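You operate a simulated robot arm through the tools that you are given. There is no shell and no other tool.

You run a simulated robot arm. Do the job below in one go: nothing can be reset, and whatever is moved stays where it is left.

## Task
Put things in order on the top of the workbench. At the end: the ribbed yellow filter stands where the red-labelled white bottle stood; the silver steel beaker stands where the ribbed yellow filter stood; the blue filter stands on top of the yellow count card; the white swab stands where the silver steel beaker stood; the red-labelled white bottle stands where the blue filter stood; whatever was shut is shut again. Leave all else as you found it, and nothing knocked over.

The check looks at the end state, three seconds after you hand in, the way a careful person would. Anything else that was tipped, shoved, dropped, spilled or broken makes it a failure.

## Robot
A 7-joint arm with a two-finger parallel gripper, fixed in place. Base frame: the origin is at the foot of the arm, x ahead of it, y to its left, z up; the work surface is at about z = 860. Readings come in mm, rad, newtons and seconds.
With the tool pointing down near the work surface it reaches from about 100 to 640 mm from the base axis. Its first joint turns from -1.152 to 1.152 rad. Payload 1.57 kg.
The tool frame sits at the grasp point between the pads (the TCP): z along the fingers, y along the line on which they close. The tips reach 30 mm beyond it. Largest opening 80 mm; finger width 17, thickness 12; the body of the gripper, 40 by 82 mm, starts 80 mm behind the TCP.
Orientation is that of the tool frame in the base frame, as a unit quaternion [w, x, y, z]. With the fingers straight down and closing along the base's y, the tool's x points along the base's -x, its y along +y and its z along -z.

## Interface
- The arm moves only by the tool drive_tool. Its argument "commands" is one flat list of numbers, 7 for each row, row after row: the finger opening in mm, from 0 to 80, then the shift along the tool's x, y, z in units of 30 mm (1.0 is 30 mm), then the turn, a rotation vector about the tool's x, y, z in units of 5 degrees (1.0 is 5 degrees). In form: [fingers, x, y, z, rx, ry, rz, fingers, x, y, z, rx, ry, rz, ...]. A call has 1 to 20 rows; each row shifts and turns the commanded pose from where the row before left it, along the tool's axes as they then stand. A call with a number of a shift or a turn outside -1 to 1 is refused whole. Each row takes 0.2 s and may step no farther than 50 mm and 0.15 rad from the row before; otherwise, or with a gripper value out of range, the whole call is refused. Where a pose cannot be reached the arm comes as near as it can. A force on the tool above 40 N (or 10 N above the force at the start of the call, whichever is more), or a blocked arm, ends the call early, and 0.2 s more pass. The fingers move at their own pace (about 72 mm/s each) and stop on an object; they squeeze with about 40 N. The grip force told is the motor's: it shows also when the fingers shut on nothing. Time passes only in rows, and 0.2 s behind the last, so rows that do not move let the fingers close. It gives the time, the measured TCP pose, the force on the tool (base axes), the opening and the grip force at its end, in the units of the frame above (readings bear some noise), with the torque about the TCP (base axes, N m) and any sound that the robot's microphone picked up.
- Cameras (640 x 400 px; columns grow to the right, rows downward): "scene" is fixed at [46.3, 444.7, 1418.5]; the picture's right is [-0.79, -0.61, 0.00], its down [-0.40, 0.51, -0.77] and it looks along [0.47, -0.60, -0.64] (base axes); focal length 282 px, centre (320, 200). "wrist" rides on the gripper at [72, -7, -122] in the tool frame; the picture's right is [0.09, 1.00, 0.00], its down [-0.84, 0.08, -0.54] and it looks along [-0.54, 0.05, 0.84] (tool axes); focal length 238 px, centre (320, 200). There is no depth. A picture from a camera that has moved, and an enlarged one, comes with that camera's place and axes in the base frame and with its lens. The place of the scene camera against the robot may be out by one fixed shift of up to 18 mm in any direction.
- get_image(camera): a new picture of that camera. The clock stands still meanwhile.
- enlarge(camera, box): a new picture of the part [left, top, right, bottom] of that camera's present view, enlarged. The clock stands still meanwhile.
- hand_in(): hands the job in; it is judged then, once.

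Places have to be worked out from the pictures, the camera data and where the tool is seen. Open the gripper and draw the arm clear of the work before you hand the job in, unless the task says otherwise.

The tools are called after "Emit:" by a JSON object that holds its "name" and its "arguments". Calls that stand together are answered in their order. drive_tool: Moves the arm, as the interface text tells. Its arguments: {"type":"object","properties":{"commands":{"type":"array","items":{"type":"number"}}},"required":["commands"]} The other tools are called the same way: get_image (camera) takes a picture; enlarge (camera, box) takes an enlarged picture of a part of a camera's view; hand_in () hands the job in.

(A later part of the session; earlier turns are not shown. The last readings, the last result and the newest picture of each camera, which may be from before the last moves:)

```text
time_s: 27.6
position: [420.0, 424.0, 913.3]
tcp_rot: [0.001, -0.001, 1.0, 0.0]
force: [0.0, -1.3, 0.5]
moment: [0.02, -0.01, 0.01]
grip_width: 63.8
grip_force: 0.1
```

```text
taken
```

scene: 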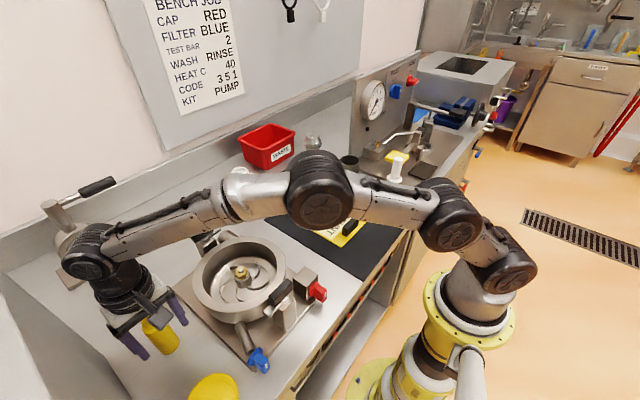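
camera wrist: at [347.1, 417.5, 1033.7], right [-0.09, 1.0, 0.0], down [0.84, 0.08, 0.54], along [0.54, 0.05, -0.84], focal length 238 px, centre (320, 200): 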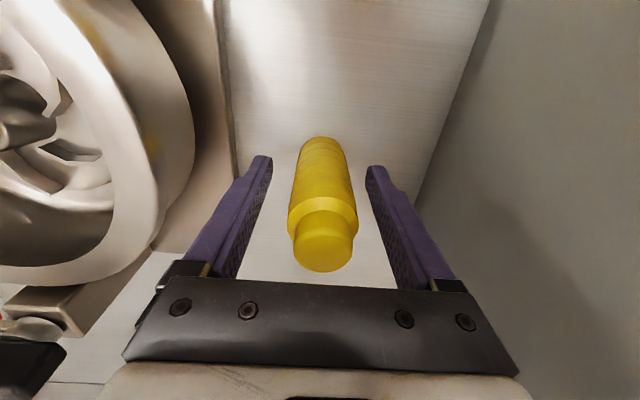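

The filter is well centred. I close the fingers on it.

Emit:
{"name": "drive_tool", "arguments": {"commands": [25, 0, 0, 0, 0, 0, 0, 25, 0, 0, 0, 0, 0, 0, 25, 0, 0, 0, 0, 0, 0, 25, 0, 0, 0, 0, 0, 0]}}

Emit:
{"name": "get_image", "arguments": {"camera": "wrist"}}

```text
time_s: 28.6
position: [419.2, 423.5, 913.0]
tcp_rot: [0.0, 0.0, 1.0, 0.0]
force: [0.0, -0.8, 0.3]
moment: [0.02, 0.02, -0.01]
grip_width: 33.1
grip_force: 39.8
```

```text
taken
camera wrist: at [347.1, 417.6, 1034.1], right [-0.09, 1.0, 0.0], down [0.84, 0.08, 0.54], along [0.54, 0.05, -0.84], focal length 238 px, centre (320, 200)
```

wrist: 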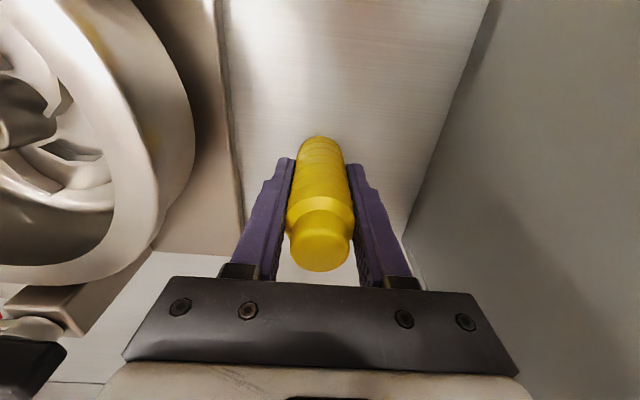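

The filter is held (33 mm); its spot is recorded as (419, 424.5). I lift it straight up above everything.

Emit:
{"name": "drive_tool", "arguments": {"commands": [25, 0, 0, -0.5, 0, 0, 0, 25, 0, 0, -0.9, 0, 0, 0, 25, 0, 0, -0.9, 0, 0, 0, 25, 0, 0, -0.9, 0, 0, 0, 25, 0, 0, -0.9, 0, 0, 0, 25, 0, 0, -0.9, 0, 0, 0]}}

Emit:
{"name": "get_image", "arguments": {"camera": "scene"}}

```text
time_s: 30.0
position: [417.8, 423.6, 1064.3]
tcp_rot: [0.0, 0.0, 1.0, 0.0]
force: [0.9, -0.8, -0.5]
moment: [0.0, 0.01, 0.02]
grip_width: 32.8
grip_force: 39.7
```

```text
taken
```

scene: 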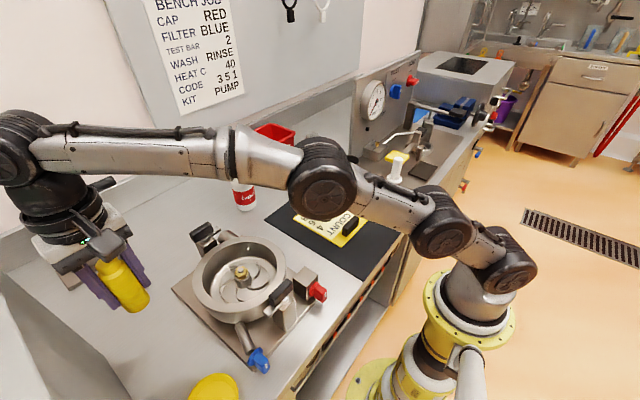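

Lift is clean. I carry it across at z ≈ 1064 toward the bottle's old spot.

Emit:
{"name": "drive_tool", "arguments": {"commands": [25, -0.318, -0.961, 0, 0, 0, 0, 25, -0.318, -0.961, 0, 0, 0, 0, 25, -0.318, -0.961, 0, 0, 0, 0, 25, -0.318, -0.961, 0, 0, 0, 0, 25, -0.318, -0.961, 0, 0, 0, 0, 25, -0.318, -0.961, 0, 0, 0, 0, 25, -0.318, -0.961, 0, 0, 0, 0, 25, -0.318, -0.961, 0, 0, 0, 0, 25, -0.318, -0.961, 0, 0, 0, 0, 25, -0.318, -0.961, 0, 0, 0, 0, 25, -0.318, -0.961, 0, 0, 0, 0, 25, -0.318, -0.961, 0, 0, 0, 0, 25, -0.318, -0.961, 0, 0, 0, 0, 25, -0.318, -0.961, 0, 0, 0, 0, 25, -0.318, -0.961, 0, 0, 0, 0, 25, -0.318, -0.961, 0, 0, 0, 0, 25, -0.318, -0.961, 0, 0, 0, 0, 25, -0.318, -0.961, 0, 0, 0, 0]}}

Emit:
{"name": "get_image", "arguments": {"camera": "wrist"}}

Emit:
{"name": "get_image", "arguments": {"camera": "scene"}}

```text
time_s: 33.8
position: [590.3, -95.5, 1062.7]
tcp_rot: [0.001, -0.002, 1.0, -0.001]
force: [0.4, 0.1, -0.5]
moment: [0.02, -0.03, -0.03]
grip_width: 32.7
grip_force: 40.2
```

```text
taken
camera wrist: at [517.6, -101.7, 1183.6], right [-0.09, 1.0, 0.0], down [0.84, 0.08, 0.54], along [0.54, 0.05, -0.84], focal length 238 px, centre (320, 200)
```

wrist: 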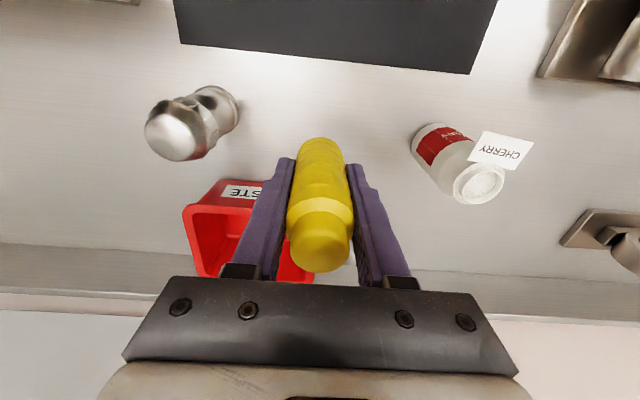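

```text
taken
```

scene: 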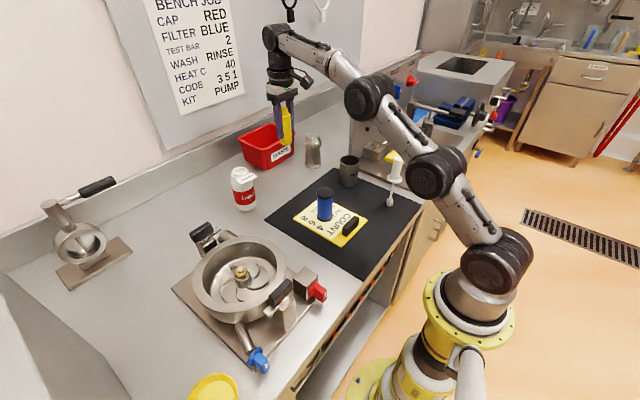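

Clear path to the spot. I descend while extending x to 620, stopping at z ≈ 919, a few mm above the surface.

Emit:
{"name": "drive_tool", "arguments": {"commands": [25, -0.3, 0, 0.9, 0, 0, 0, 25, -0.35, 0, 0.9, 0, 0, 0, 25, -0.34, 0, 0.9, 0, 0, 0, 25, 0, 0, 0.9, 0, 0, 0, 25, 0, 0, 0.9, 0, 0, 0, 25, 0, 0, 0.3, 0, 0, 0]}}

Emit:
{"name": "get_image", "arguments": {"camera": "wrist"}}

```text
time_s: 35.2
position: [619.3, -94.2, 919.3]
tcp_rot: [0.0, 0.0, 1.0, 0.0]
force: [-0.8, 0.7, -0.7]
moment: [0.01, 0.0, -0.01]
grip_width: 32.6
grip_force: 39.9
```

```text
taken
camera wrist: at [547.4, -100.3, 1039.4], right [-0.09, 1.0, 0.0], down [0.84, 0.08, 0.54], along [0.54, 0.05, -0.84], focal length 238 px, centre (320, 200)
```

wrist: 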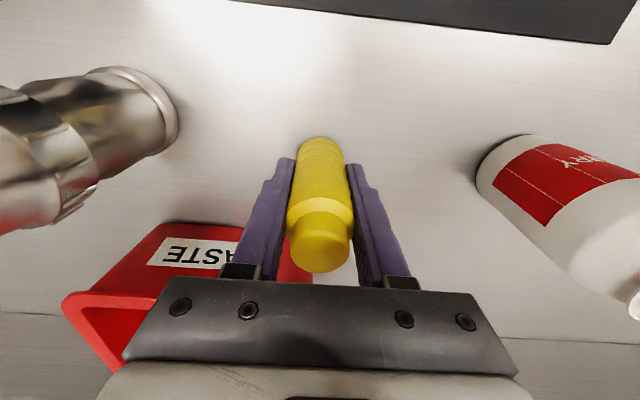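

I nudge y by -1 mm and step down until the weight comes off.

Emit:
{"name": "drive_tool", "arguments": {"commands": [25, -0.02, -0.03, 0.07, 0, 0, 0, 25, 0, 0, 0.07, 0, 0, 0]}}

```text
time_s: 35.8
position: [620.0, -94.5, 915.0]
tcp_rot: [0.001, -0.001, 1.0, 0.001]
force: [0.6, 0.5, -0.6]
moment: [0.01, 0.03, -0.03]
grip_width: 32.4
grip_force: 39.6
```

Emit:
{"name": "drive_tool", "arguments": {"commands": [25, 0, -0.02, 0.035, 0, 0, 0]}}

```text
time_s: 36.2
position: [619.5, -94.8, 913.8]
tcp_rot: [0.0, -0.001, 1.0, 0.0]
force: [0.2, -0.6, -0.2]
moment: [0.02, 0.01, -0.01]
grip_width: 32.4
grip_force: 40.0
```

Not yet in contact; another 1 mm step.

Emit:
{"name": "drive_tool", "arguments": {"commands": [25, 0, 0, 0.03, 0, 0, 0]}}

```text
time_s: 36.6
position: [619.9, -95.6, 914.5]
tcp_rot: [0.0, 0.0, 1.0, 0.0]
force: [-0.3, -0.3, 0.5]
moment: [-0.01, 0.01, 0.03]
grip_width: 32.5
grip_force: 40.1
```

Emit:
{"name": "drive_tool", "arguments": {"commands": [25, 0, 0, 0.03, 0, 0, 0]}}

Emit:
{"name": "enlarge", "arguments": {"camera": "scene", "box": [240, 120, 330, 200]}}

```text
time_s: 37.0
position: [618.9, -95.2, 913.7]
tcp_rot: [0.001, 0.001, 1.0, 0.0]
force: [-1.6, 1.2, 6.2]
moment: [-0.01, 0.15, -0.01]
grip_width: 32.6
grip_force: 40.0
```

```text
5.00 times, centred on (285, 160) of scene
camera zoom: at [46.1, 444.7, 1418.4], right [-0.79, -0.61, 0.0], down [-0.4, 0.51, -0.77], along [0.47, -0.6, -0.64], focal length 1408 px, centre (495, 400)
```

zoom: 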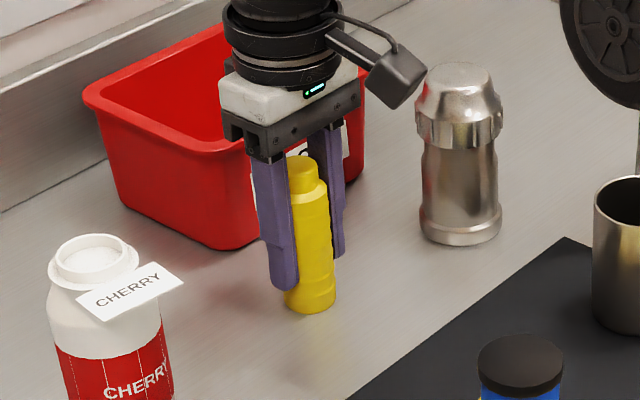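

Contact (6 N). I open the fingers and check.

Emit:
{"name": "drive_tool", "arguments": {"commands": [60, 0, 0, 0, 0, 0, 0, 60, 0, 0, 0, 0, 0, 0, 60, 0, 0, 0, 0, 0, 0]}}

Emit:
{"name": "enlarge", "arguments": {"camera": "scene", "box": [240, 120, 330, 200]}}

Emit:
{"name": "get_image", "arguments": {"camera": "wrist"}}

```text
time_s: 37.8
position: [619.5, -95.3, 912.5]
tcp_rot: [0.0, 0.001, 1.0, 0.0]
force: [0.0, -0.5, -0.5]
moment: [0.01, 0.02, 0.01]
grip_width: 59.9
grip_force: 0.0
```

```text
5.00 times, centred on (285, 160) of scene
camera zoom: at [46.3, 444.7, 1418.5], right [-0.79, -0.61, 0.0], down [-0.4, 0.51, -0.77], along [0.47, -0.6, -0.64], focal length 1408 px, centre (495, 400)
```

zoom: 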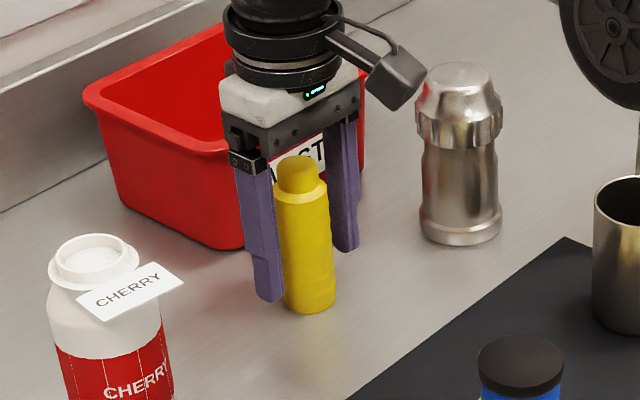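

```text
taken
camera wrist: at [547.9, -102.1, 1032.6], right [-0.09, 1.0, 0.0], down [0.84, 0.08, 0.54], along [0.54, 0.05, -0.84], focal length 238 px, centre (320, 200)
```

wrist: 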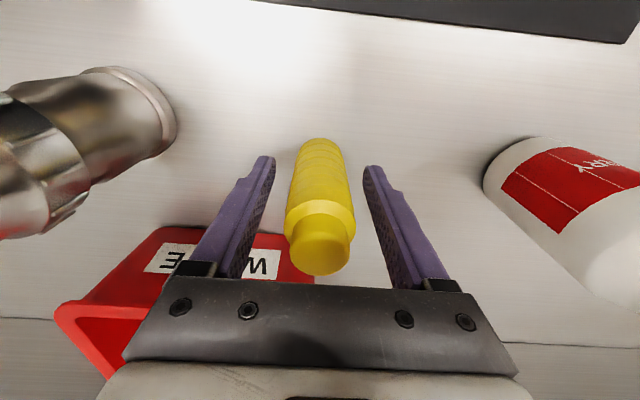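

The yellow filter stands. I lift off vertically and go to hover near the steel beaker.

Emit:
{"name": "drive_tool", "arguments": {"commands": [60, 0, 0, -0.9, 0, 0, 0, 60, 0, 0, -0.9, 0, 0, 0, 60, 0, 0, -0.9, 0, 0, 0, 60, 0, 0, -0.9, 0, 0, 0, 80, 0.857, -0.452, -0.286, 0, 0, 0, 80, 0.857, -0.452, -0.286, 0, 0, 0, 80, 0.857, -0.452, -0.286, 0, 0, 0, 80, 0.857, -0.452, -0.286, 0, 0, 0, 80, 0.857, -0.452, -0.286, 0, 0, 0, 80, 0.857, -0.452, -0.286, 0, 0, 0, 80, 0.857, -0.452, -0.286, 0, 0, 0]}}

Emit:
{"name": "get_image", "arguments": {"camera": "wrist"}}

Emit:
{"name": "get_image", "arguments": {"camera": "scene"}}

```text
time_s: 40.2
position: [446.6, -191.4, 1080.7]
tcp_rot: [-0.001, 0.0, 1.0, 0.001]
force: [0.0, 0.2, -0.5]
moment: [-0.03, 0.01, -0.04]
grip_width: 80.0
grip_force: 0.1
out of reach, approached as far as the arm can: row 5, 6
```

```text
taken
camera wrist: at [375.0, -198.7, 1201.1], right [-0.09, 1.0, 0.0], down [0.84, 0.08, 0.54], along [0.54, 0.05, -0.84], focal length 238 px, centre (320, 200)
```

wrist: 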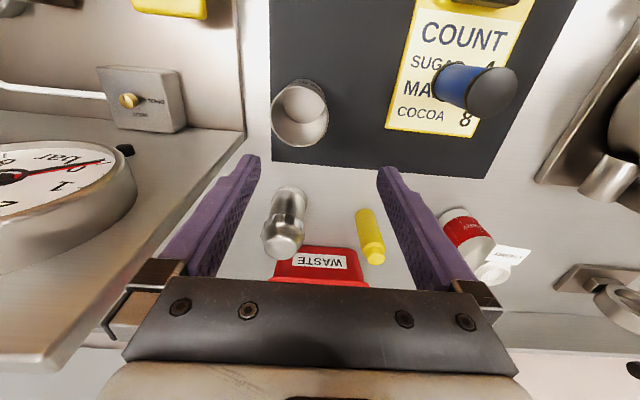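

```text
taken
```

scene: 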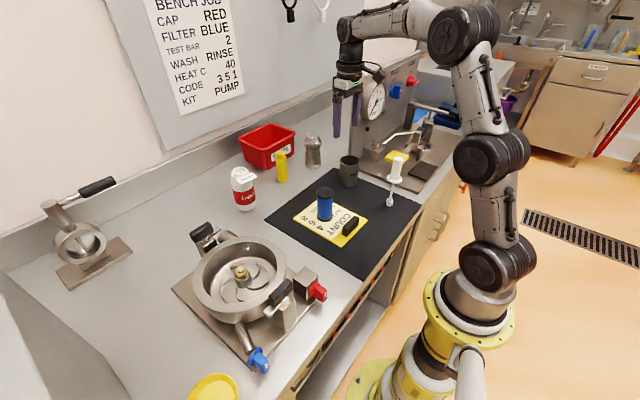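

The beaker is visible next to the gauge stand. I enlarge for an exact fix and to see whether it holds anything and how close the stand is.

Emit:
{"name": "enlarge", "arguments": {"camera": "wrist", "box": [230, 60, 370, 160]}}

Emit:
{"name": "enlarge", "arguments": {"camera": "scene", "box": [310, 100, 440, 220]}}

```text
4.00 times, centred on (300, 110) of wrist
camera zoom: at [375.0, -198.7, 1201.1], right [-0.09, 1.0, 0.0], down [0.84, 0.08, 0.54], along [0.54, 0.05, -0.84], focal length 953 px, centre (400, 560)
```

zoom: 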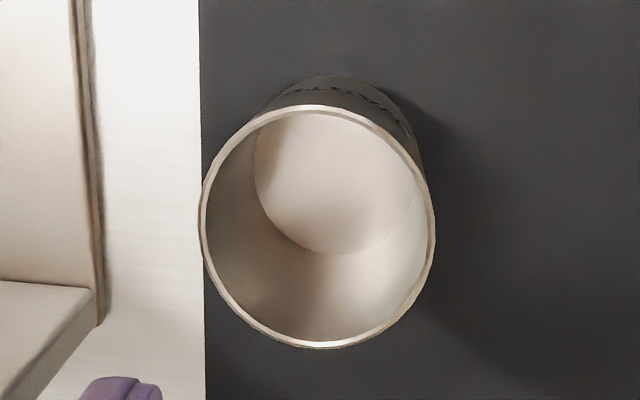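

```text
3.33 times, centred on (375, 160) of scene
camera zoom: at [46.3, 444.7, 1418.5], right [-0.79, -0.61, 0.0], down [-0.4, 0.51, -0.77], along [0.47, -0.6, -0.64], focal length 939 px, centre (137, 333)
```

zoom: 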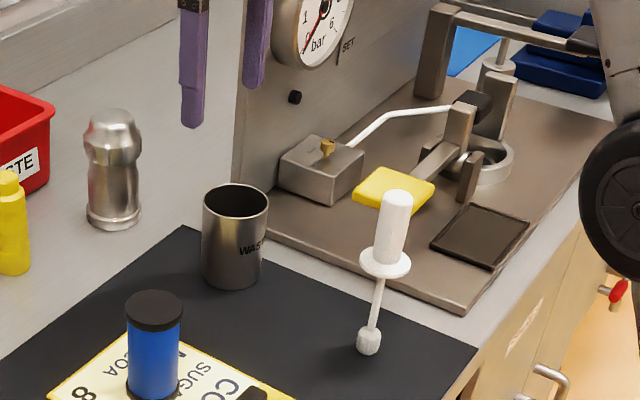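

The beaker is empty, at about (440, -215), ~63 mm wide, rim z ≈ 936; the gauge panel edge is at y ≈ -294. I move over it at z ≈ 1010 and re-check alignment.

Emit:
{"name": "drive_tool", "arguments": {"commands": [80, 0.1, -0.3, 0.7, 0, 0, 0, 80, 0.1, -0.3, 0.8, 0, 0, 0, 80, 0.03, -0.18, 0.8, 0, 0, 0]}}

Emit:
{"name": "get_image", "arguments": {"camera": "wrist"}}

Emit:
{"name": "get_image", "arguments": {"camera": "scene"}}

```text
time_s: 41.0
position: [441.3, -215.4, 1012.8]
tcp_rot: [0.0, -0.001, 1.0, 0.0]
force: [0.6, 0.3, 0.4]
moment: [0.01, -0.01, -0.02]
grip_width: 80.3
grip_force: 0.0
```

```text
taken
camera wrist: at [368.9, -222.2, 1132.8], right [-0.09, 1.0, 0.0], down [0.84, 0.08, 0.54], along [0.54, 0.05, -0.84], focal length 238 px, centre (320, 200)
```

wrist: 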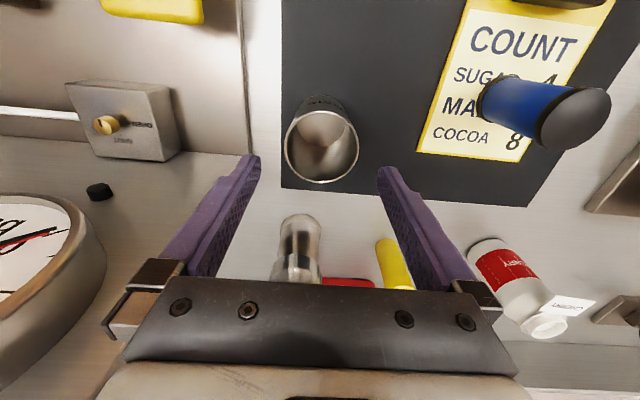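

```text
taken
```

scene: 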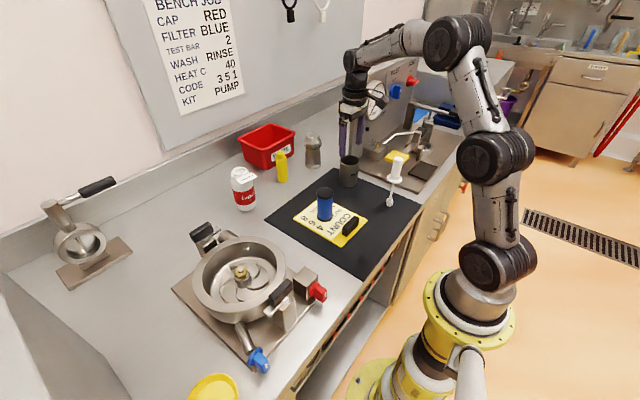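

Emit:
{"name": "enlarge", "arguments": {"camera": "wrist", "box": [250, 80, 400, 200]}}

```text
3.33 times, centred on (325, 140) of wrist
camera zoom: at [368.9, -222.2, 1132.8], right [-0.09, 1.0, 0.0], down [0.84, 0.08, 0.54], along [0.54, 0.05, -0.84], focal length 794 px, centre (303, 400)
```

zoom: 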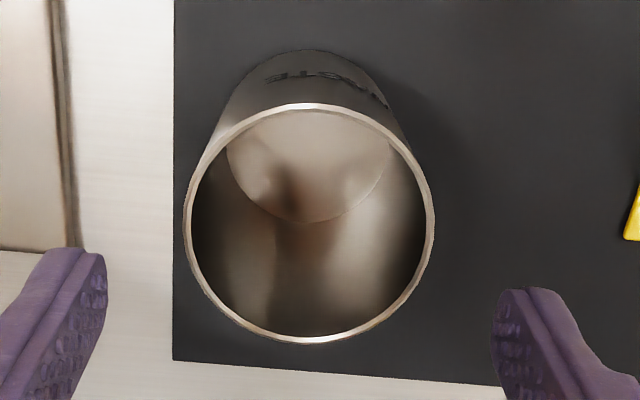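

Aligned within about 1 mm, rim ~65 mm wide. I shift y +1 mm and descend to z ≈ 906 around it, checking midway.

Emit:
{"name": "drive_tool", "arguments": {"commands": [80, 0.01, 0.035, 0.6, 0, 0, 0, 80, 0, 0, 0.7, 0, 0, 0, 80, 0, 0, 0.7, 0, 0, 0]}}

Emit:
{"name": "get_image", "arguments": {"camera": "wrist"}}

Emit:
{"name": "enlarge", "arguments": {"camera": "scene", "box": [310, 80, 440, 220]}}

```text
time_s: 41.8
position: [440.5, -214.7, 951.2]
tcp_rot: [0.001, -0.001, 1.0, 0.0]
force: [0.2, 0.7, 0.5]
moment: [-0.01, -0.02, -0.05]
grip_width: 80.0
grip_force: 0.0
```

```text
taken
camera wrist: at [368.0, -220.7, 1072.5], right [-0.09, 1.0, 0.0], down [0.84, 0.08, 0.54], along [0.54, 0.05, -0.84], focal length 238 px, centre (320, 200)
```

wrist: 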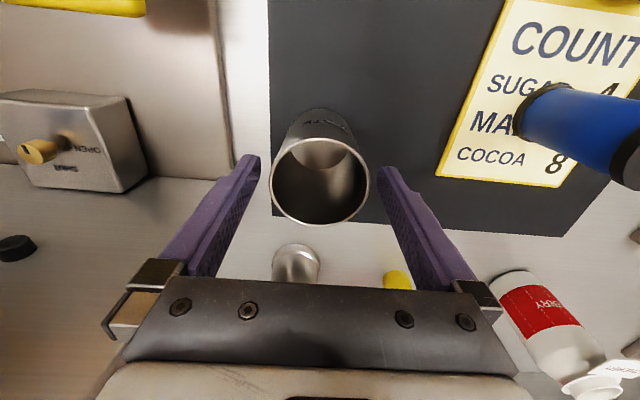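

```text
2.86 times, centred on (375, 150) of scene
camera zoom: at [46.3, 444.7, 1418.5], right [-0.79, -0.61, 0.0], down [-0.4, 0.51, -0.77], along [0.47, -0.6, -0.64], focal length 804 px, centre (163, 343)
```

zoom: 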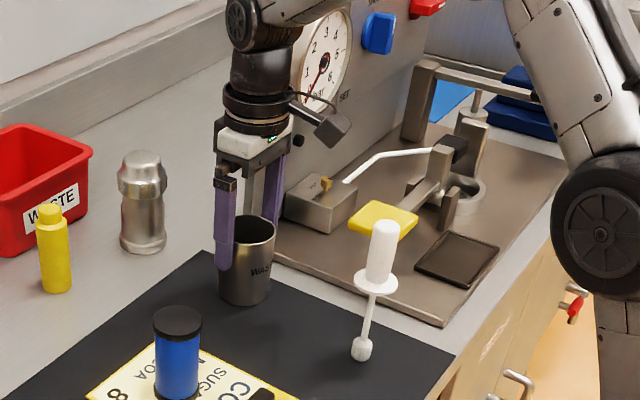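

Centred. I go down the last 45 mm and close.

Emit:
{"name": "drive_tool", "arguments": {"commands": [80, 0, 0.01, 0.75, 0, 0, 0, 80, 0, 0, 0.75, 0, 0, 0]}}

Emit:
{"name": "get_image", "arguments": {"camera": "wrist"}}

```text
time_s: 42.4
position: [438.8, -212.9, 907.8]
tcp_rot: [-0.001, 0.0, 1.0, 0.0]
force: [-0.5, -0.5, 0.1]
moment: [-0.02, 0.0, -0.02]
grip_width: 79.8
grip_force: 0.1
```

```text
taken
camera wrist: at [367.6, -220.3, 1027.9], right [-0.09, 1.0, 0.0], down [0.84, 0.08, 0.54], along [0.54, 0.05, -0.84], focal length 238 px, centre (320, 200)
```

wrist: 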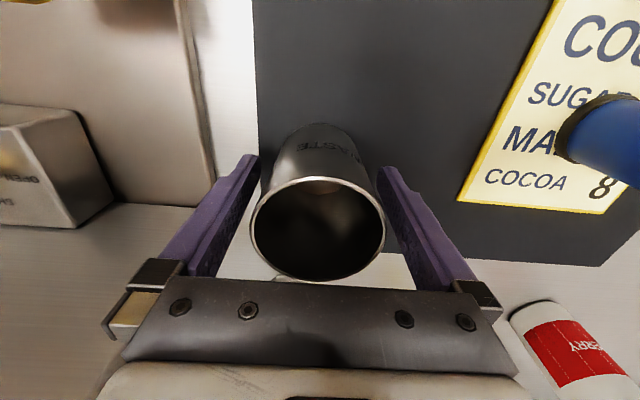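

The beaker is between the fingers; spot recorded as (440, -214). I close.

Emit:
{"name": "drive_tool", "arguments": {"commands": [52, 0, 0, 0, 0, 0, 0, 52, 0, 0, 0, 0, 0, 0, 52, 0, 0, 0, 0, 0, 0]}}

Emit:
{"name": "get_image", "arguments": {"camera": "wrist"}}

```text
time_s: 43.2
position: [439.5, -213.8, 906.5]
tcp_rot: [0.0, -0.001, 1.0, 0.0]
force: [-0.1, -0.1, 0.1]
moment: [-0.01, -0.06, 0.01]
grip_width: 62.9
grip_force: 39.9
```

```text
taken
camera wrist: at [367.6, -220.3, 1028.0], right [-0.09, 1.0, 0.0], down [0.84, 0.08, 0.54], along [0.54, 0.05, -0.84], focal length 238 px, centre (320, 200)
```

wrist: 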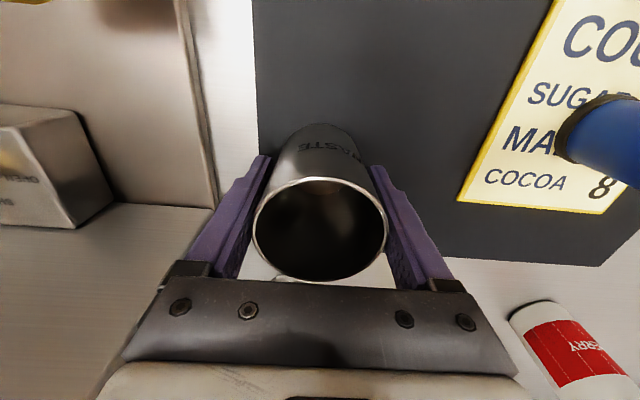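

Beaker held (62.9 mm). I lift it to z ≈ 1060 so it passes over everything.

Emit:
{"name": "drive_tool", "arguments": {"commands": [52, 0, 0, -0.5, 0, 0, 0, 52, 0, 0, -0.9, 0, 0, 0, 52, 0, 0, -0.9, 0, 0, 0, 52, 0, 0, -0.9, 0, 0, 0, 52, 0, 0, -0.9, 0, 0, 0, 52, 0, 0, -1.0, 0, 0, 0]}}

Emit:
{"name": "get_image", "arguments": {"camera": "scene"}}

Emit:
{"name": "get_image", "arguments": {"camera": "wrist"}}

```text
time_s: 44.6
position: [438.8, -214.0, 1060.2]
tcp_rot: [0.0, 0.0, 1.0, 0.0]
force: [-0.1, -0.1, -0.8]
moment: [0.02, 0.0, 0.01]
grip_width: 62.9
grip_force: 40.1
```

```text
taken
```

scene: 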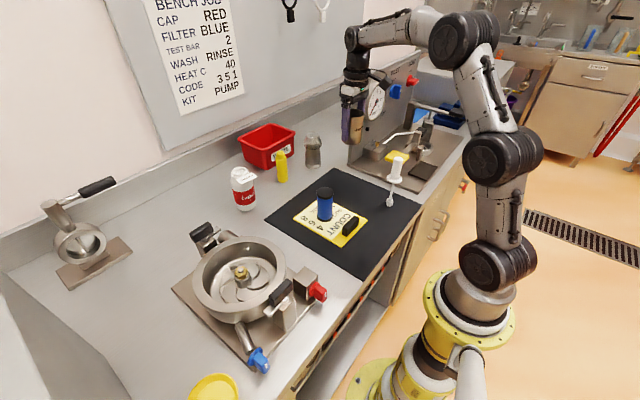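

```text
taken
camera wrist: at [367.8, -221.3, 1180.6], right [-0.09, 1.0, 0.0], down [0.84, 0.08, 0.54], along [0.54, 0.05, -0.84], focal length 238 px, centre (320, 200)
```

wrist: 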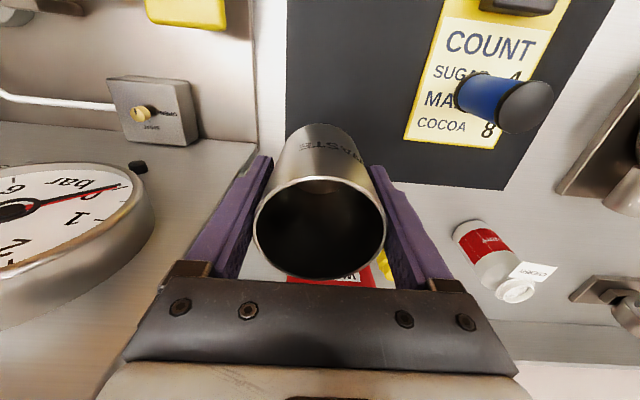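

Now I carry the beaker across at height toward the yellow filter's old spot (419, 424.5).

Emit:
{"name": "drive_tool", "arguments": {"commands": [52, 0.034, 0.5, 0, 0, 0, 0, 52, 0.034, 0.967, 0, 0, 0, 0, 52, 0.034, 0.967, 0, 0, 0, 0, 52, 0.034, 0.967, 0, 0, 0, 0, 52, 0.034, 0.967, 0, 0, 0, 0, 52, 0.034, 0.967, 0, 0, 0, 0, 52, 0.034, 0.967, 0, 0, 0, 0, 52, 0.034, 0.967, 0, 0, 0, 0, 52, 0.034, 0.967, 0, 0, 0, 0, 52, 0.034, 0.967, 0, 0, 0, 0, 52, 0.034, 0.967, 0, 0, 0, 0, 52, 0.034, 0.967, 0, 0, 0, 0, 52, 0.034, 0.967, 0, 0, 0, 0, 52, 0.034, 0.967, 0, 0, 0, 0, 52, 0.034, 0.967, 0, 0, 0, 0, 52, 0.034, 0.967, 0, 0, 0, 0, 52, 0.034, 0.967, 0, 0, 0, 0, 52, 0.034, 0.967, 0, 0, 0, 0, 52, 0.034, 0.967, 0, 0, 0, 0, 52, 0.034, 0.967, 0, 0, 0, 0]}}

Emit:
{"name": "get_image", "arguments": {"camera": "scene"}}

Emit:
{"name": "get_image", "arguments": {"camera": "wrist"}}

```text
time_s: 48.8
position: [418.9, 352.9, 1059.4]
tcp_rot: [0.0, 0.0, 1.0, 0.0]
force: [-0.1, -0.4, -1.7]
moment: [-0.03, 0.02, -0.03]
grip_width: 59.9
grip_force: 40.7
```

```text
taken
```

scene: 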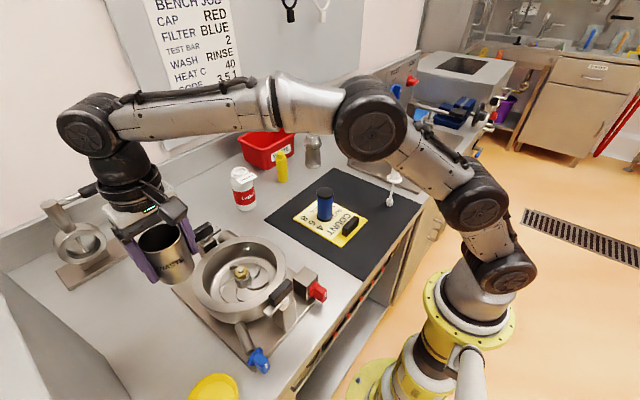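

```text
taken
camera wrist: at [347.1, 346.8, 1180.3], right [-0.09, 1.0, 0.0], down [0.84, 0.08, 0.54], along [0.54, 0.05, -0.84], focal length 238 px, centre (320, 200)
```

wrist: 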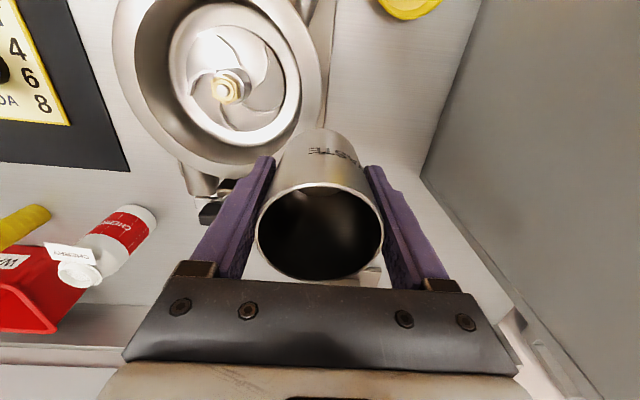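

The grip width dropped from 62.9 to 59.9, so the beaker may have slipped a bit in the grip. I look closely before doing anything else.

Emit:
{"name": "enlarge", "arguments": {"camera": "wrist", "box": [220, 100, 420, 300]}}

Emit:
{"name": "enlarge", "arguments": {"camera": "scene", "box": [90, 170, 230, 300]}}

```text
2.00 times, centred on (320, 200) of wrist
camera zoom: at [347.1, 346.8, 1180.3], right [-0.09, 1.0, 0.0], down [0.84, 0.08, 0.54], along [0.54, 0.05, -0.84], focal length 477 px, centre (320, 200)
```

zoom: 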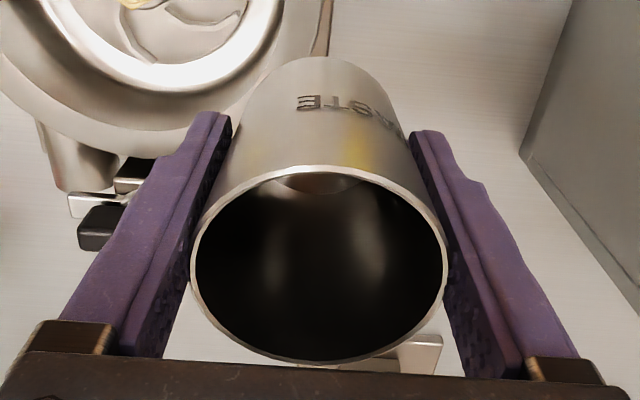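

```text
3.08 times, centred on (160, 235) of scene
camera zoom: at [46.3, 444.7, 1418.4], right [-0.79, -0.61, 0.0], down [-0.4, 0.51, -0.77], along [0.47, -0.6, -0.64], focal length 866 px, centre (812, 92)
```

zoom: 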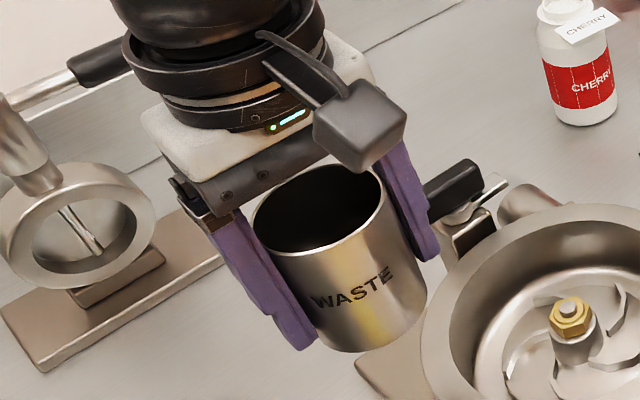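

The shape in view suggests the beaker merely settled in the grip: its rim now sits ~4.5 mm further in +x from the tool axis and ~2 mm lower, still upright. I continue slowly, correcting x so that the beaker's centre ends at (419, 424.5).

Emit:
{"name": "drive_tool", "arguments": {"commands": [52, 0.04, 0.4, 0, 0, 0, 0, 52, 0.04, 0.6, 0, 0, 0, 0, 52, 0.04, 0.6, 0, 0, 0, 0, 52, 0.02, 0.5, 0, 0, 0, 0, 52, 0, 0.3, 0, 0, 0, 0]}}

Emit:
{"name": "get_image", "arguments": {"camera": "wrist"}}

```text
time_s: 50.0
position: [415.3, 424.4, 1059.2]
tcp_rot: [0.0, 0.0, 1.0, 0.0]
force: [0.7, 0.4, -1.5]
moment: [-0.01, 0.02, 0.01]
grip_width: 59.8
grip_force: 39.8
```

```text
taken
camera wrist: at [343.1, 417.5, 1180.2], right [-0.09, 1.0, 0.0], down [0.84, 0.08, 0.54], along [0.54, 0.05, -0.84], focal length 238 px, centre (320, 200)
```

wrist: 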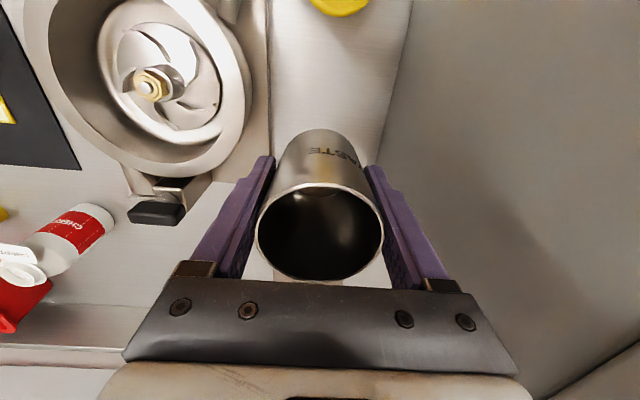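

Stable now at 59.8 mm. I lower to z ≈ 916.

Emit:
{"name": "drive_tool", "arguments": {"commands": [52, 0, 0, 0.5, 0, 0, 0, 52, 0, 0, 0.8, 0, 0, 0, 52, 0, 0, 0.8, 0, 0, 0, 52, 0, 0, 0.8, 0, 0, 0, 52, 0, 0, 0.8, 0, 0, 0, 52, 0, 0, 0.7, 0, 0, 0, 52, 0, 0, 0.4, 0, 0, 0]}}

Emit:
{"name": "get_image", "arguments": {"camera": "wrist"}}

Emit:
{"name": "enlarge", "arguments": {"camera": "scene", "box": [60, 230, 250, 380]}}

```text
time_s: 51.6
position: [414.7, 424.0, 916.0]
tcp_rot: [0.0, 0.0, 1.0, 0.0]
force: [-0.8, 0.3, -0.3]
moment: [0.02, 0.0, -0.02]
grip_width: 60.0
grip_force: 40.0
```

```text
taken
camera wrist: at [342.8, 417.9, 1036.3], right [-0.09, 1.0, 0.0], down [0.84, 0.08, 0.54], along [0.54, 0.05, -0.84], focal length 238 px, centre (320, 200)
```

wrist: 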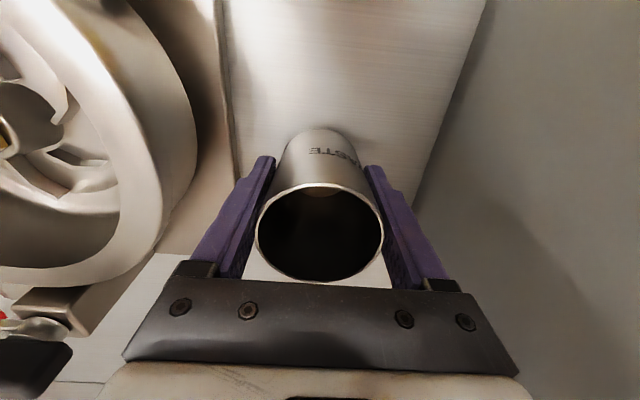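

```text
2.67 times, centred on (155, 305) of scene
camera zoom: at [46.3, 444.7, 1418.4], right [-0.79, -0.61, 0.0], down [-0.4, 0.51, -0.77], along [0.47, -0.6, -0.64], focal length 751 px, centre (760, -80)
```

zoom: 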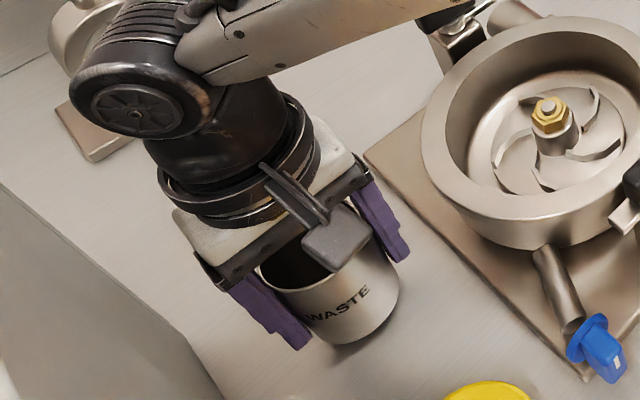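

I feel downward in small steps.

Emit:
{"name": "drive_tool", "arguments": {"commands": [52, 0, 0, 0.08, 0, 0, 0, 52, 0, 0, 0.06, 0, 0, 0]}}

```text
time_s: 52.2
position: [414.8, 423.7, 911.0]
tcp_rot: [0.0, 0.0, 1.0, 0.0]
force: [0.2, 0.3, 0.2]
moment: [0.02, -0.03, -0.02]
grip_width: 59.7
grip_force: 39.6
```

Emit:
{"name": "drive_tool", "arguments": {"commands": [52, 0, 0, 0.04, 0, 0, 0]}}

```text
time_s: 52.6
position: [414.5, 424.7, 910.6]
tcp_rot: [0.0, -0.001, 1.0, 0.0]
force: [-0.6, -0.4, -0.5]
moment: [-0.02, -0.04, -0.02]
grip_width: 59.4
grip_force: 40.5
```

Emit:
{"name": "drive_tool", "arguments": {"commands": [52, 0, 0, 0.04, 0, 0, 0]}}

```text
time_s: 53.0
position: [416.0, 424.1, 908.9]
tcp_rot: [0.0, -0.001, 1.0, 0.0]
force: [0.4, -0.4, -0.6]
moment: [-0.01, 0.01, 0.01]
grip_width: 59.5
grip_force: 39.6
```

Emit:
{"name": "drive_tool", "arguments": {"commands": [52, 0, 0, 0.04, 0, 0, 0]}}

```text
time_s: 53.4
position: [415.4, 423.4, 908.4]
tcp_rot: [0.001, 0.0, 1.0, 0.0]
force: [-0.4, 0.0, -0.5]
moment: [0.01, 0.0, 0.0]
grip_width: 59.8
grip_force: 39.9
```

Emit:
{"name": "drive_tool", "arguments": {"commands": [52, 0, 0, 0.04, 0, 0, 0]}}

```text
time_s: 53.8
position: [414.8, 424.3, 907.4]
tcp_rot: [0.0, 0.0, 1.0, 0.0]
force: [0.6, -0.4, -0.7]
moment: [-0.01, -0.04, -0.04]
grip_width: 59.6
grip_force: 40.4
```

Still free; another 1 mm step.

Emit:
{"name": "drive_tool", "arguments": {"commands": [52, 0, 0, 0.035, 0, 0, 0]}}

```text
time_s: 54.2
position: [415.1, 424.1, 905.5]
tcp_rot: [0.001, 0.0, 1.0, 0.0]
force: [-1.8, -1.6, 4.6]
moment: [-0.15, 0.04, -0.03]
grip_width: 59.6
grip_force: 40.0
```

Contact (4.6 N). I open the fingers and inspect.

Emit:
{"name": "drive_tool", "arguments": {"commands": [80, 0, 0, 0, 0, 0, 0, 80, 0, 0, 0, 0, 0, 0, 80, 0, 0, 0, 0, 0, 0]}}

Emit:
{"name": "get_image", "arguments": {"camera": "wrist"}}

Emit:
{"name": "enlarge", "arguments": {"camera": "scene", "box": [60, 230, 250, 380]}}

```text
time_s: 55.0
position: [415.6, 423.9, 905.5]
tcp_rot: [0.0, 0.0, 1.0, 0.0]
force: [-0.5, -0.5, 0.1]
moment: [0.0, -0.01, 0.0]
grip_width: 80.0
grip_force: 0.0
```

```text
taken
camera wrist: at [343.0, 417.2, 1026.5], right [-0.09, 1.0, 0.0], down [0.84, 0.08, 0.54], along [0.54, 0.05, -0.84], focal length 238 px, centre (320, 200)
```

wrist: 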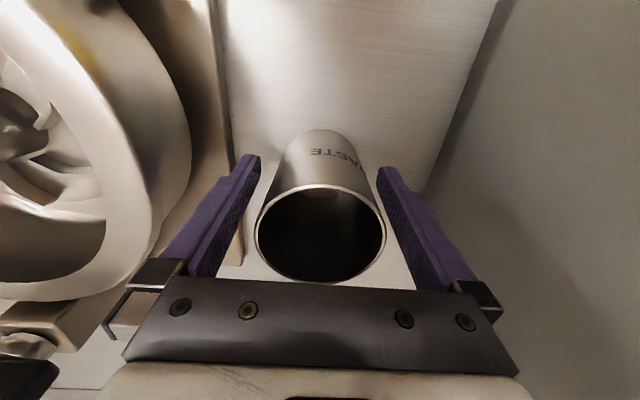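

```text
2.67 times, centred on (155, 305) of scene
camera zoom: at [46.3, 444.7, 1418.5], right [-0.79, -0.61, 0.0], down [-0.4, 0.51, -0.77], along [0.47, -0.6, -0.64], focal length 751 px, centre (760, -80)
```

zoom: 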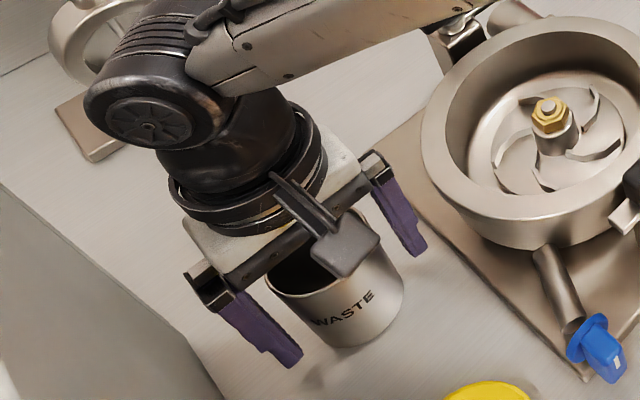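

The beaker stands free. I lift straight up and look at it from above.

Emit:
{"name": "drive_tool", "arguments": {"commands": [80, 0, 0, -0.6, 0, 0, 0, 80, 0, 0, -0.9, 0, 0, 0, 80, 0, 0, -0.9, 0, 0, 0, 80, 0, 0, -0.9, 0, 0, 0, 80, 0, 0, -0.9, 0, 0, 0, 80, 0, 0, -0.9, 0, 0, 0]}}

Emit:
{"name": "enlarge", "arguments": {"camera": "wrist", "box": [240, 60, 400, 180]}}

Emit:
{"name": "get_image", "arguments": {"camera": "scene"}}

```text
time_s: 56.4
position: [415.0, 422.8, 1058.8]
tcp_rot: [0.0, 0.0, 1.0, 0.0]
force: [-0.1, -0.5, -0.4]
moment: [0.0, -0.02, 0.0]
grip_width: 80.0
grip_force: 0.0
```

```text
3.33 times, centred on (320, 120) of wrist
camera zoom: at [342.6, 417.2, 1180.4], right [-0.09, 1.0, 0.0], down [0.84, 0.08, 0.54], along [0.54, 0.05, -0.84], focal length 794 px, centre (320, 467)
```

zoom: 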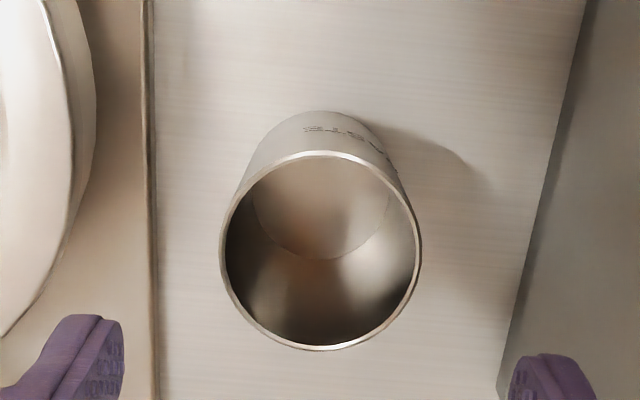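

```text
taken
```

scene: 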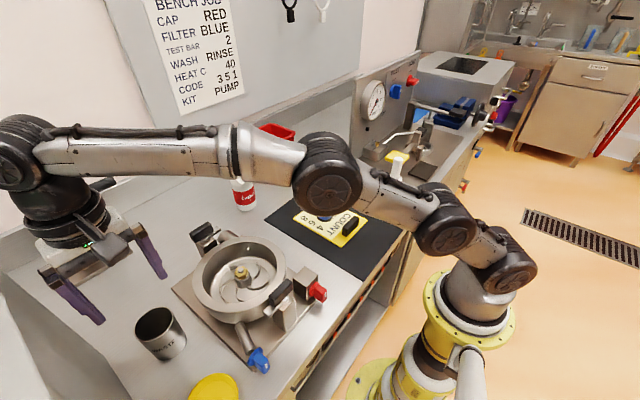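

The beaker stands at (419, 424), exactly on the yellow filter's old spot. Now I travel high to the swab's area to view it with the wrist camera.

Emit:
{"name": "drive_tool", "arguments": {"commands": [80, 0.19, -0.955, -0.15, 0, 0, 0, 80, 0.19, -0.955, -0.15, 0, 0, 0, 80, 0.19, -0.955, -0.15, 0, 0, 0, 80, 0.19, -0.955, -0.15, 0, 0, 0, 80, 0.19, -0.955, -0.15, 0, 0, 0, 80, 0.19, -0.955, -0.15, 0, 0, 0, 80, 0.19, -0.955, -0.15, 0, 0, 0, 80, 0.19, -0.955, -0.15, 0, 0, 0, 80, 0.19, -0.955, -0.15, 0, 0, 0, 80, 0.19, -0.955, -0.15, 0, 0, 0, 80, 0.19, -0.955, -0.1, 0, 0, 0, 80, 0.19, -0.955, -0.1, 0, 0, 0, 80, 0.19, -0.955, -0.1, 0, 0, 0, 80, 0.19, -0.955, -0.1, 0, 0, 0, 80, 0.19, -0.955, -0.1, 0, 0, 0, 80, 0.19, -0.955, -0.1, 0, 0, 0, 80, 0.19, -0.955, -0.1, 0, 0, 0, 80, 0.19, -0.955, -0.1, 0, 0, 0, 80, 0.19, -0.955, -0.1, 0, 0, 0]}}

Emit:
{"name": "get_image", "arguments": {"camera": "wrist"}}

Emit:
{"name": "get_image", "arguments": {"camera": "scene"}}

```text
time_s: 60.4
position: [306.6, -119.9, 1129.0]
tcp_rot: [0.0, -0.001, 1.0, 0.0]
force: [-0.5, 0.5, 0.1]
moment: [0.01, 0.02, -0.02]
grip_width: 80.1
grip_force: 0.1
```

```text
taken
camera wrist: at [234.9, -127.1, 1250.4], right [-0.09, 1.0, 0.0], down [0.84, 0.08, 0.54], along [0.54, 0.05, -0.84], focal length 238 px, centre (320, 200)
```

wrist: 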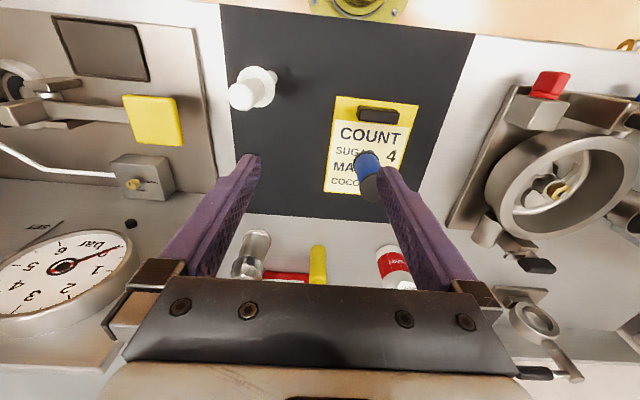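

```text
taken
```

scene: 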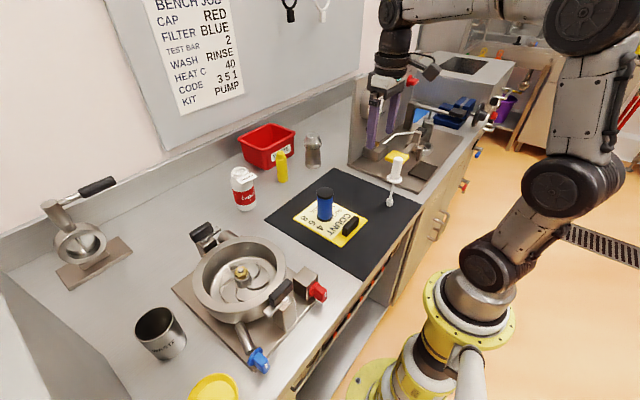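

Emit:
{"name": "enlarge", "arguments": {"camera": "wrist", "box": [200, 40, 320, 130]}}

Emit:
{"name": "enlarge", "arguments": {"camera": "scene", "box": [350, 140, 430, 220]}}

```text
4.44 times, centred on (260, 85) of wrist
camera zoom: at [234.9, -127.1, 1250.4], right [-0.09, 1.0, 0.0], down [0.84, 0.08, 0.54], along [0.54, 0.05, -0.84], focal length 1059 px, centre (587, 711)
```

zoom: 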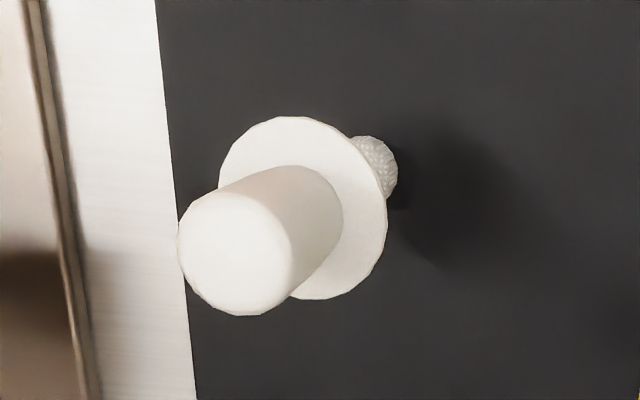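

```text
5.00 times, centred on (390, 180) of scene
camera zoom: at [46.3, 444.7, 1418.5], right [-0.79, -0.61, 0.0], down [-0.4, 0.51, -0.77], along [0.47, -0.6, -0.64], focal length 1408 px, centre (-30, 300)
```

zoom: 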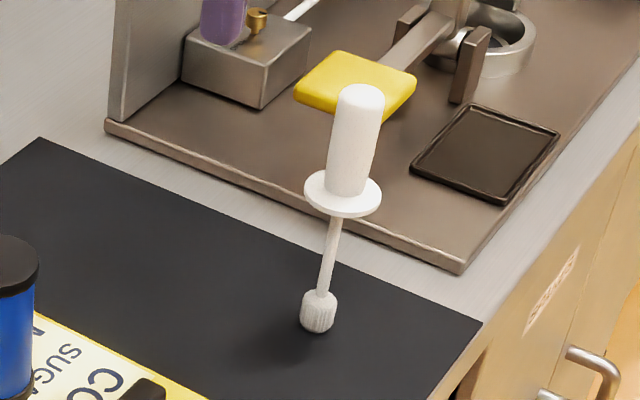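

The swab stands upright on its head at about (278, -194): handle z ≈ 962–1023, disc at z ≈ 959. I centre the tool above it (tips above z = 1055) and re-measure.

Emit:
{"name": "drive_tool", "arguments": {"commands": [60, 0.314, -0.822, 0.2, 0, 0, 0, 60, 0.314, -0.822, 0.5, 0, 0, 0, 60, 0.314, -0.822, 0.6, 0, 0, 0]}}

Emit:
{"name": "get_image", "arguments": {"camera": "wrist"}}

Emit:
{"name": "enlarge", "arguments": {"camera": "wrist", "box": [260, 80, 380, 170]}}

Emit:
{"name": "get_image", "arguments": {"camera": "scene"}}

```text
time_s: 61.2
position: [278.7, -194.3, 1090.5]
tcp_rot: [0.0, -0.001, 1.0, 0.001]
force: [0.4, 0.8, 0.1]
moment: [-0.03, -0.02, -0.01]
grip_width: 60.2
grip_force: 0.1
```

```text
taken
camera wrist: at [206.6, -200.0, 1211.7], right [-0.09, 1.0, 0.0], down [0.84, 0.08, 0.54], along [0.54, 0.05, -0.84], focal length 238 px, centre (320, 200)
```

wrist: 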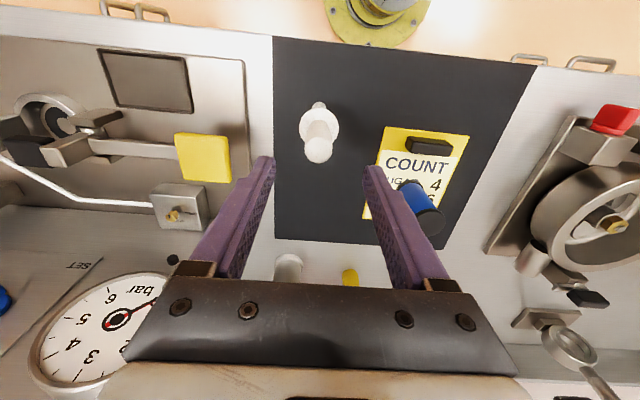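

```text
4.44 times, centred on (320, 125) of wrist
camera zoom: at [206.6, -200.0, 1211.7], right [-0.09, 1.0, 0.0], down [0.84, 0.08, 0.54], along [0.54, 0.05, -0.84], focal length 1059 px, centre (320, 533)
```

zoom: 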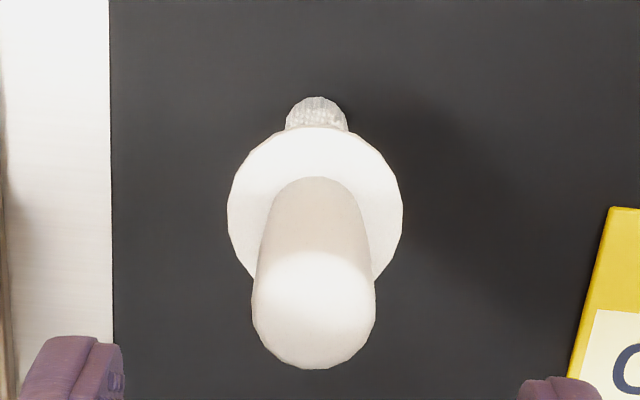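

```text
taken
```

scene: 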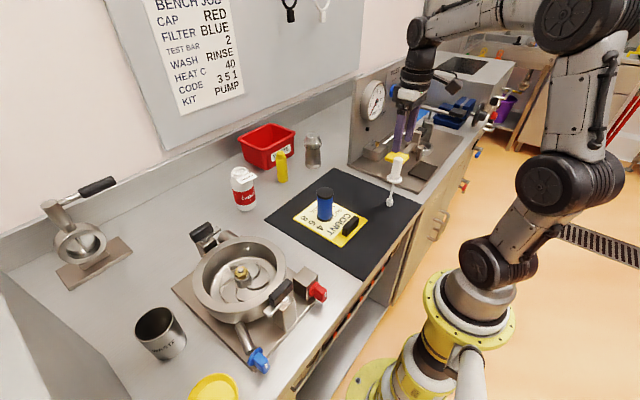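

The swab is within 2 mm of the tool axis. I correct and descend to z ≈ 1000, so the tips stay ~8 mm above the disc.

Emit:
{"name": "drive_tool", "arguments": {"commands": [60, 0.047, -0.057, 0.5, 0, 0, 0, 60, 0, 0, 0.8, 0, 0, 0, 60, 0, 0, 0.8, 0, 0, 0]}}

Emit:
{"name": "get_image", "arguments": {"camera": "wrist"}}

Emit:
{"name": "enlarge", "arguments": {"camera": "scene", "box": [340, 90, 450, 220]}}

```text
time_s: 62.0
position: [278.1, -195.8, 1027.7]
tcp_rot: [0.0, 0.001, 1.0, 0.0]
force: [-0.3, -0.6, -0.2]
moment: [-0.02, 0.01, 0.0]
grip_width: 59.9
grip_force: 0.0
```

```text
taken
camera wrist: at [205.9, -201.9, 1149.5], right [-0.09, 1.0, 0.0], down [0.84, 0.08, 0.54], along [0.54, 0.05, -0.84], focal length 238 px, centre (320, 200)
```

wrist: 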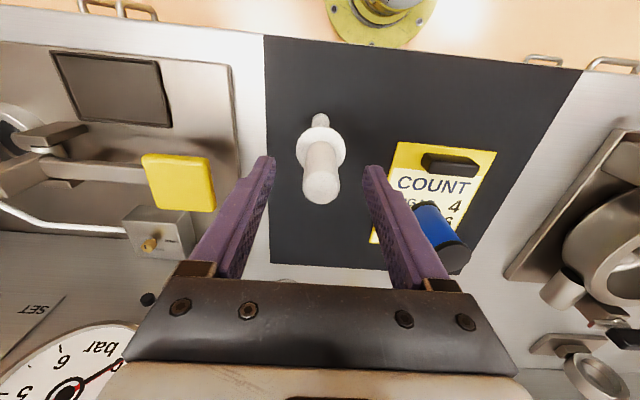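

```text
3.08 times, centred on (395, 155) of scene
camera zoom: at [46.3, 444.7, 1418.5], right [-0.79, -0.61, 0.0], down [-0.4, 0.51, -0.77], along [0.47, -0.6, -0.64], focal length 866 px, centre (89, 338)
```

zoom: 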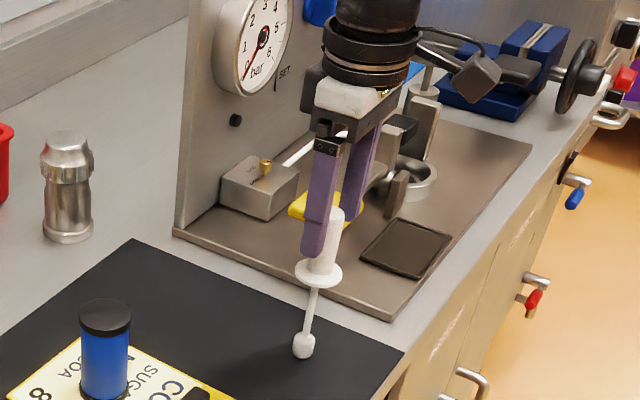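

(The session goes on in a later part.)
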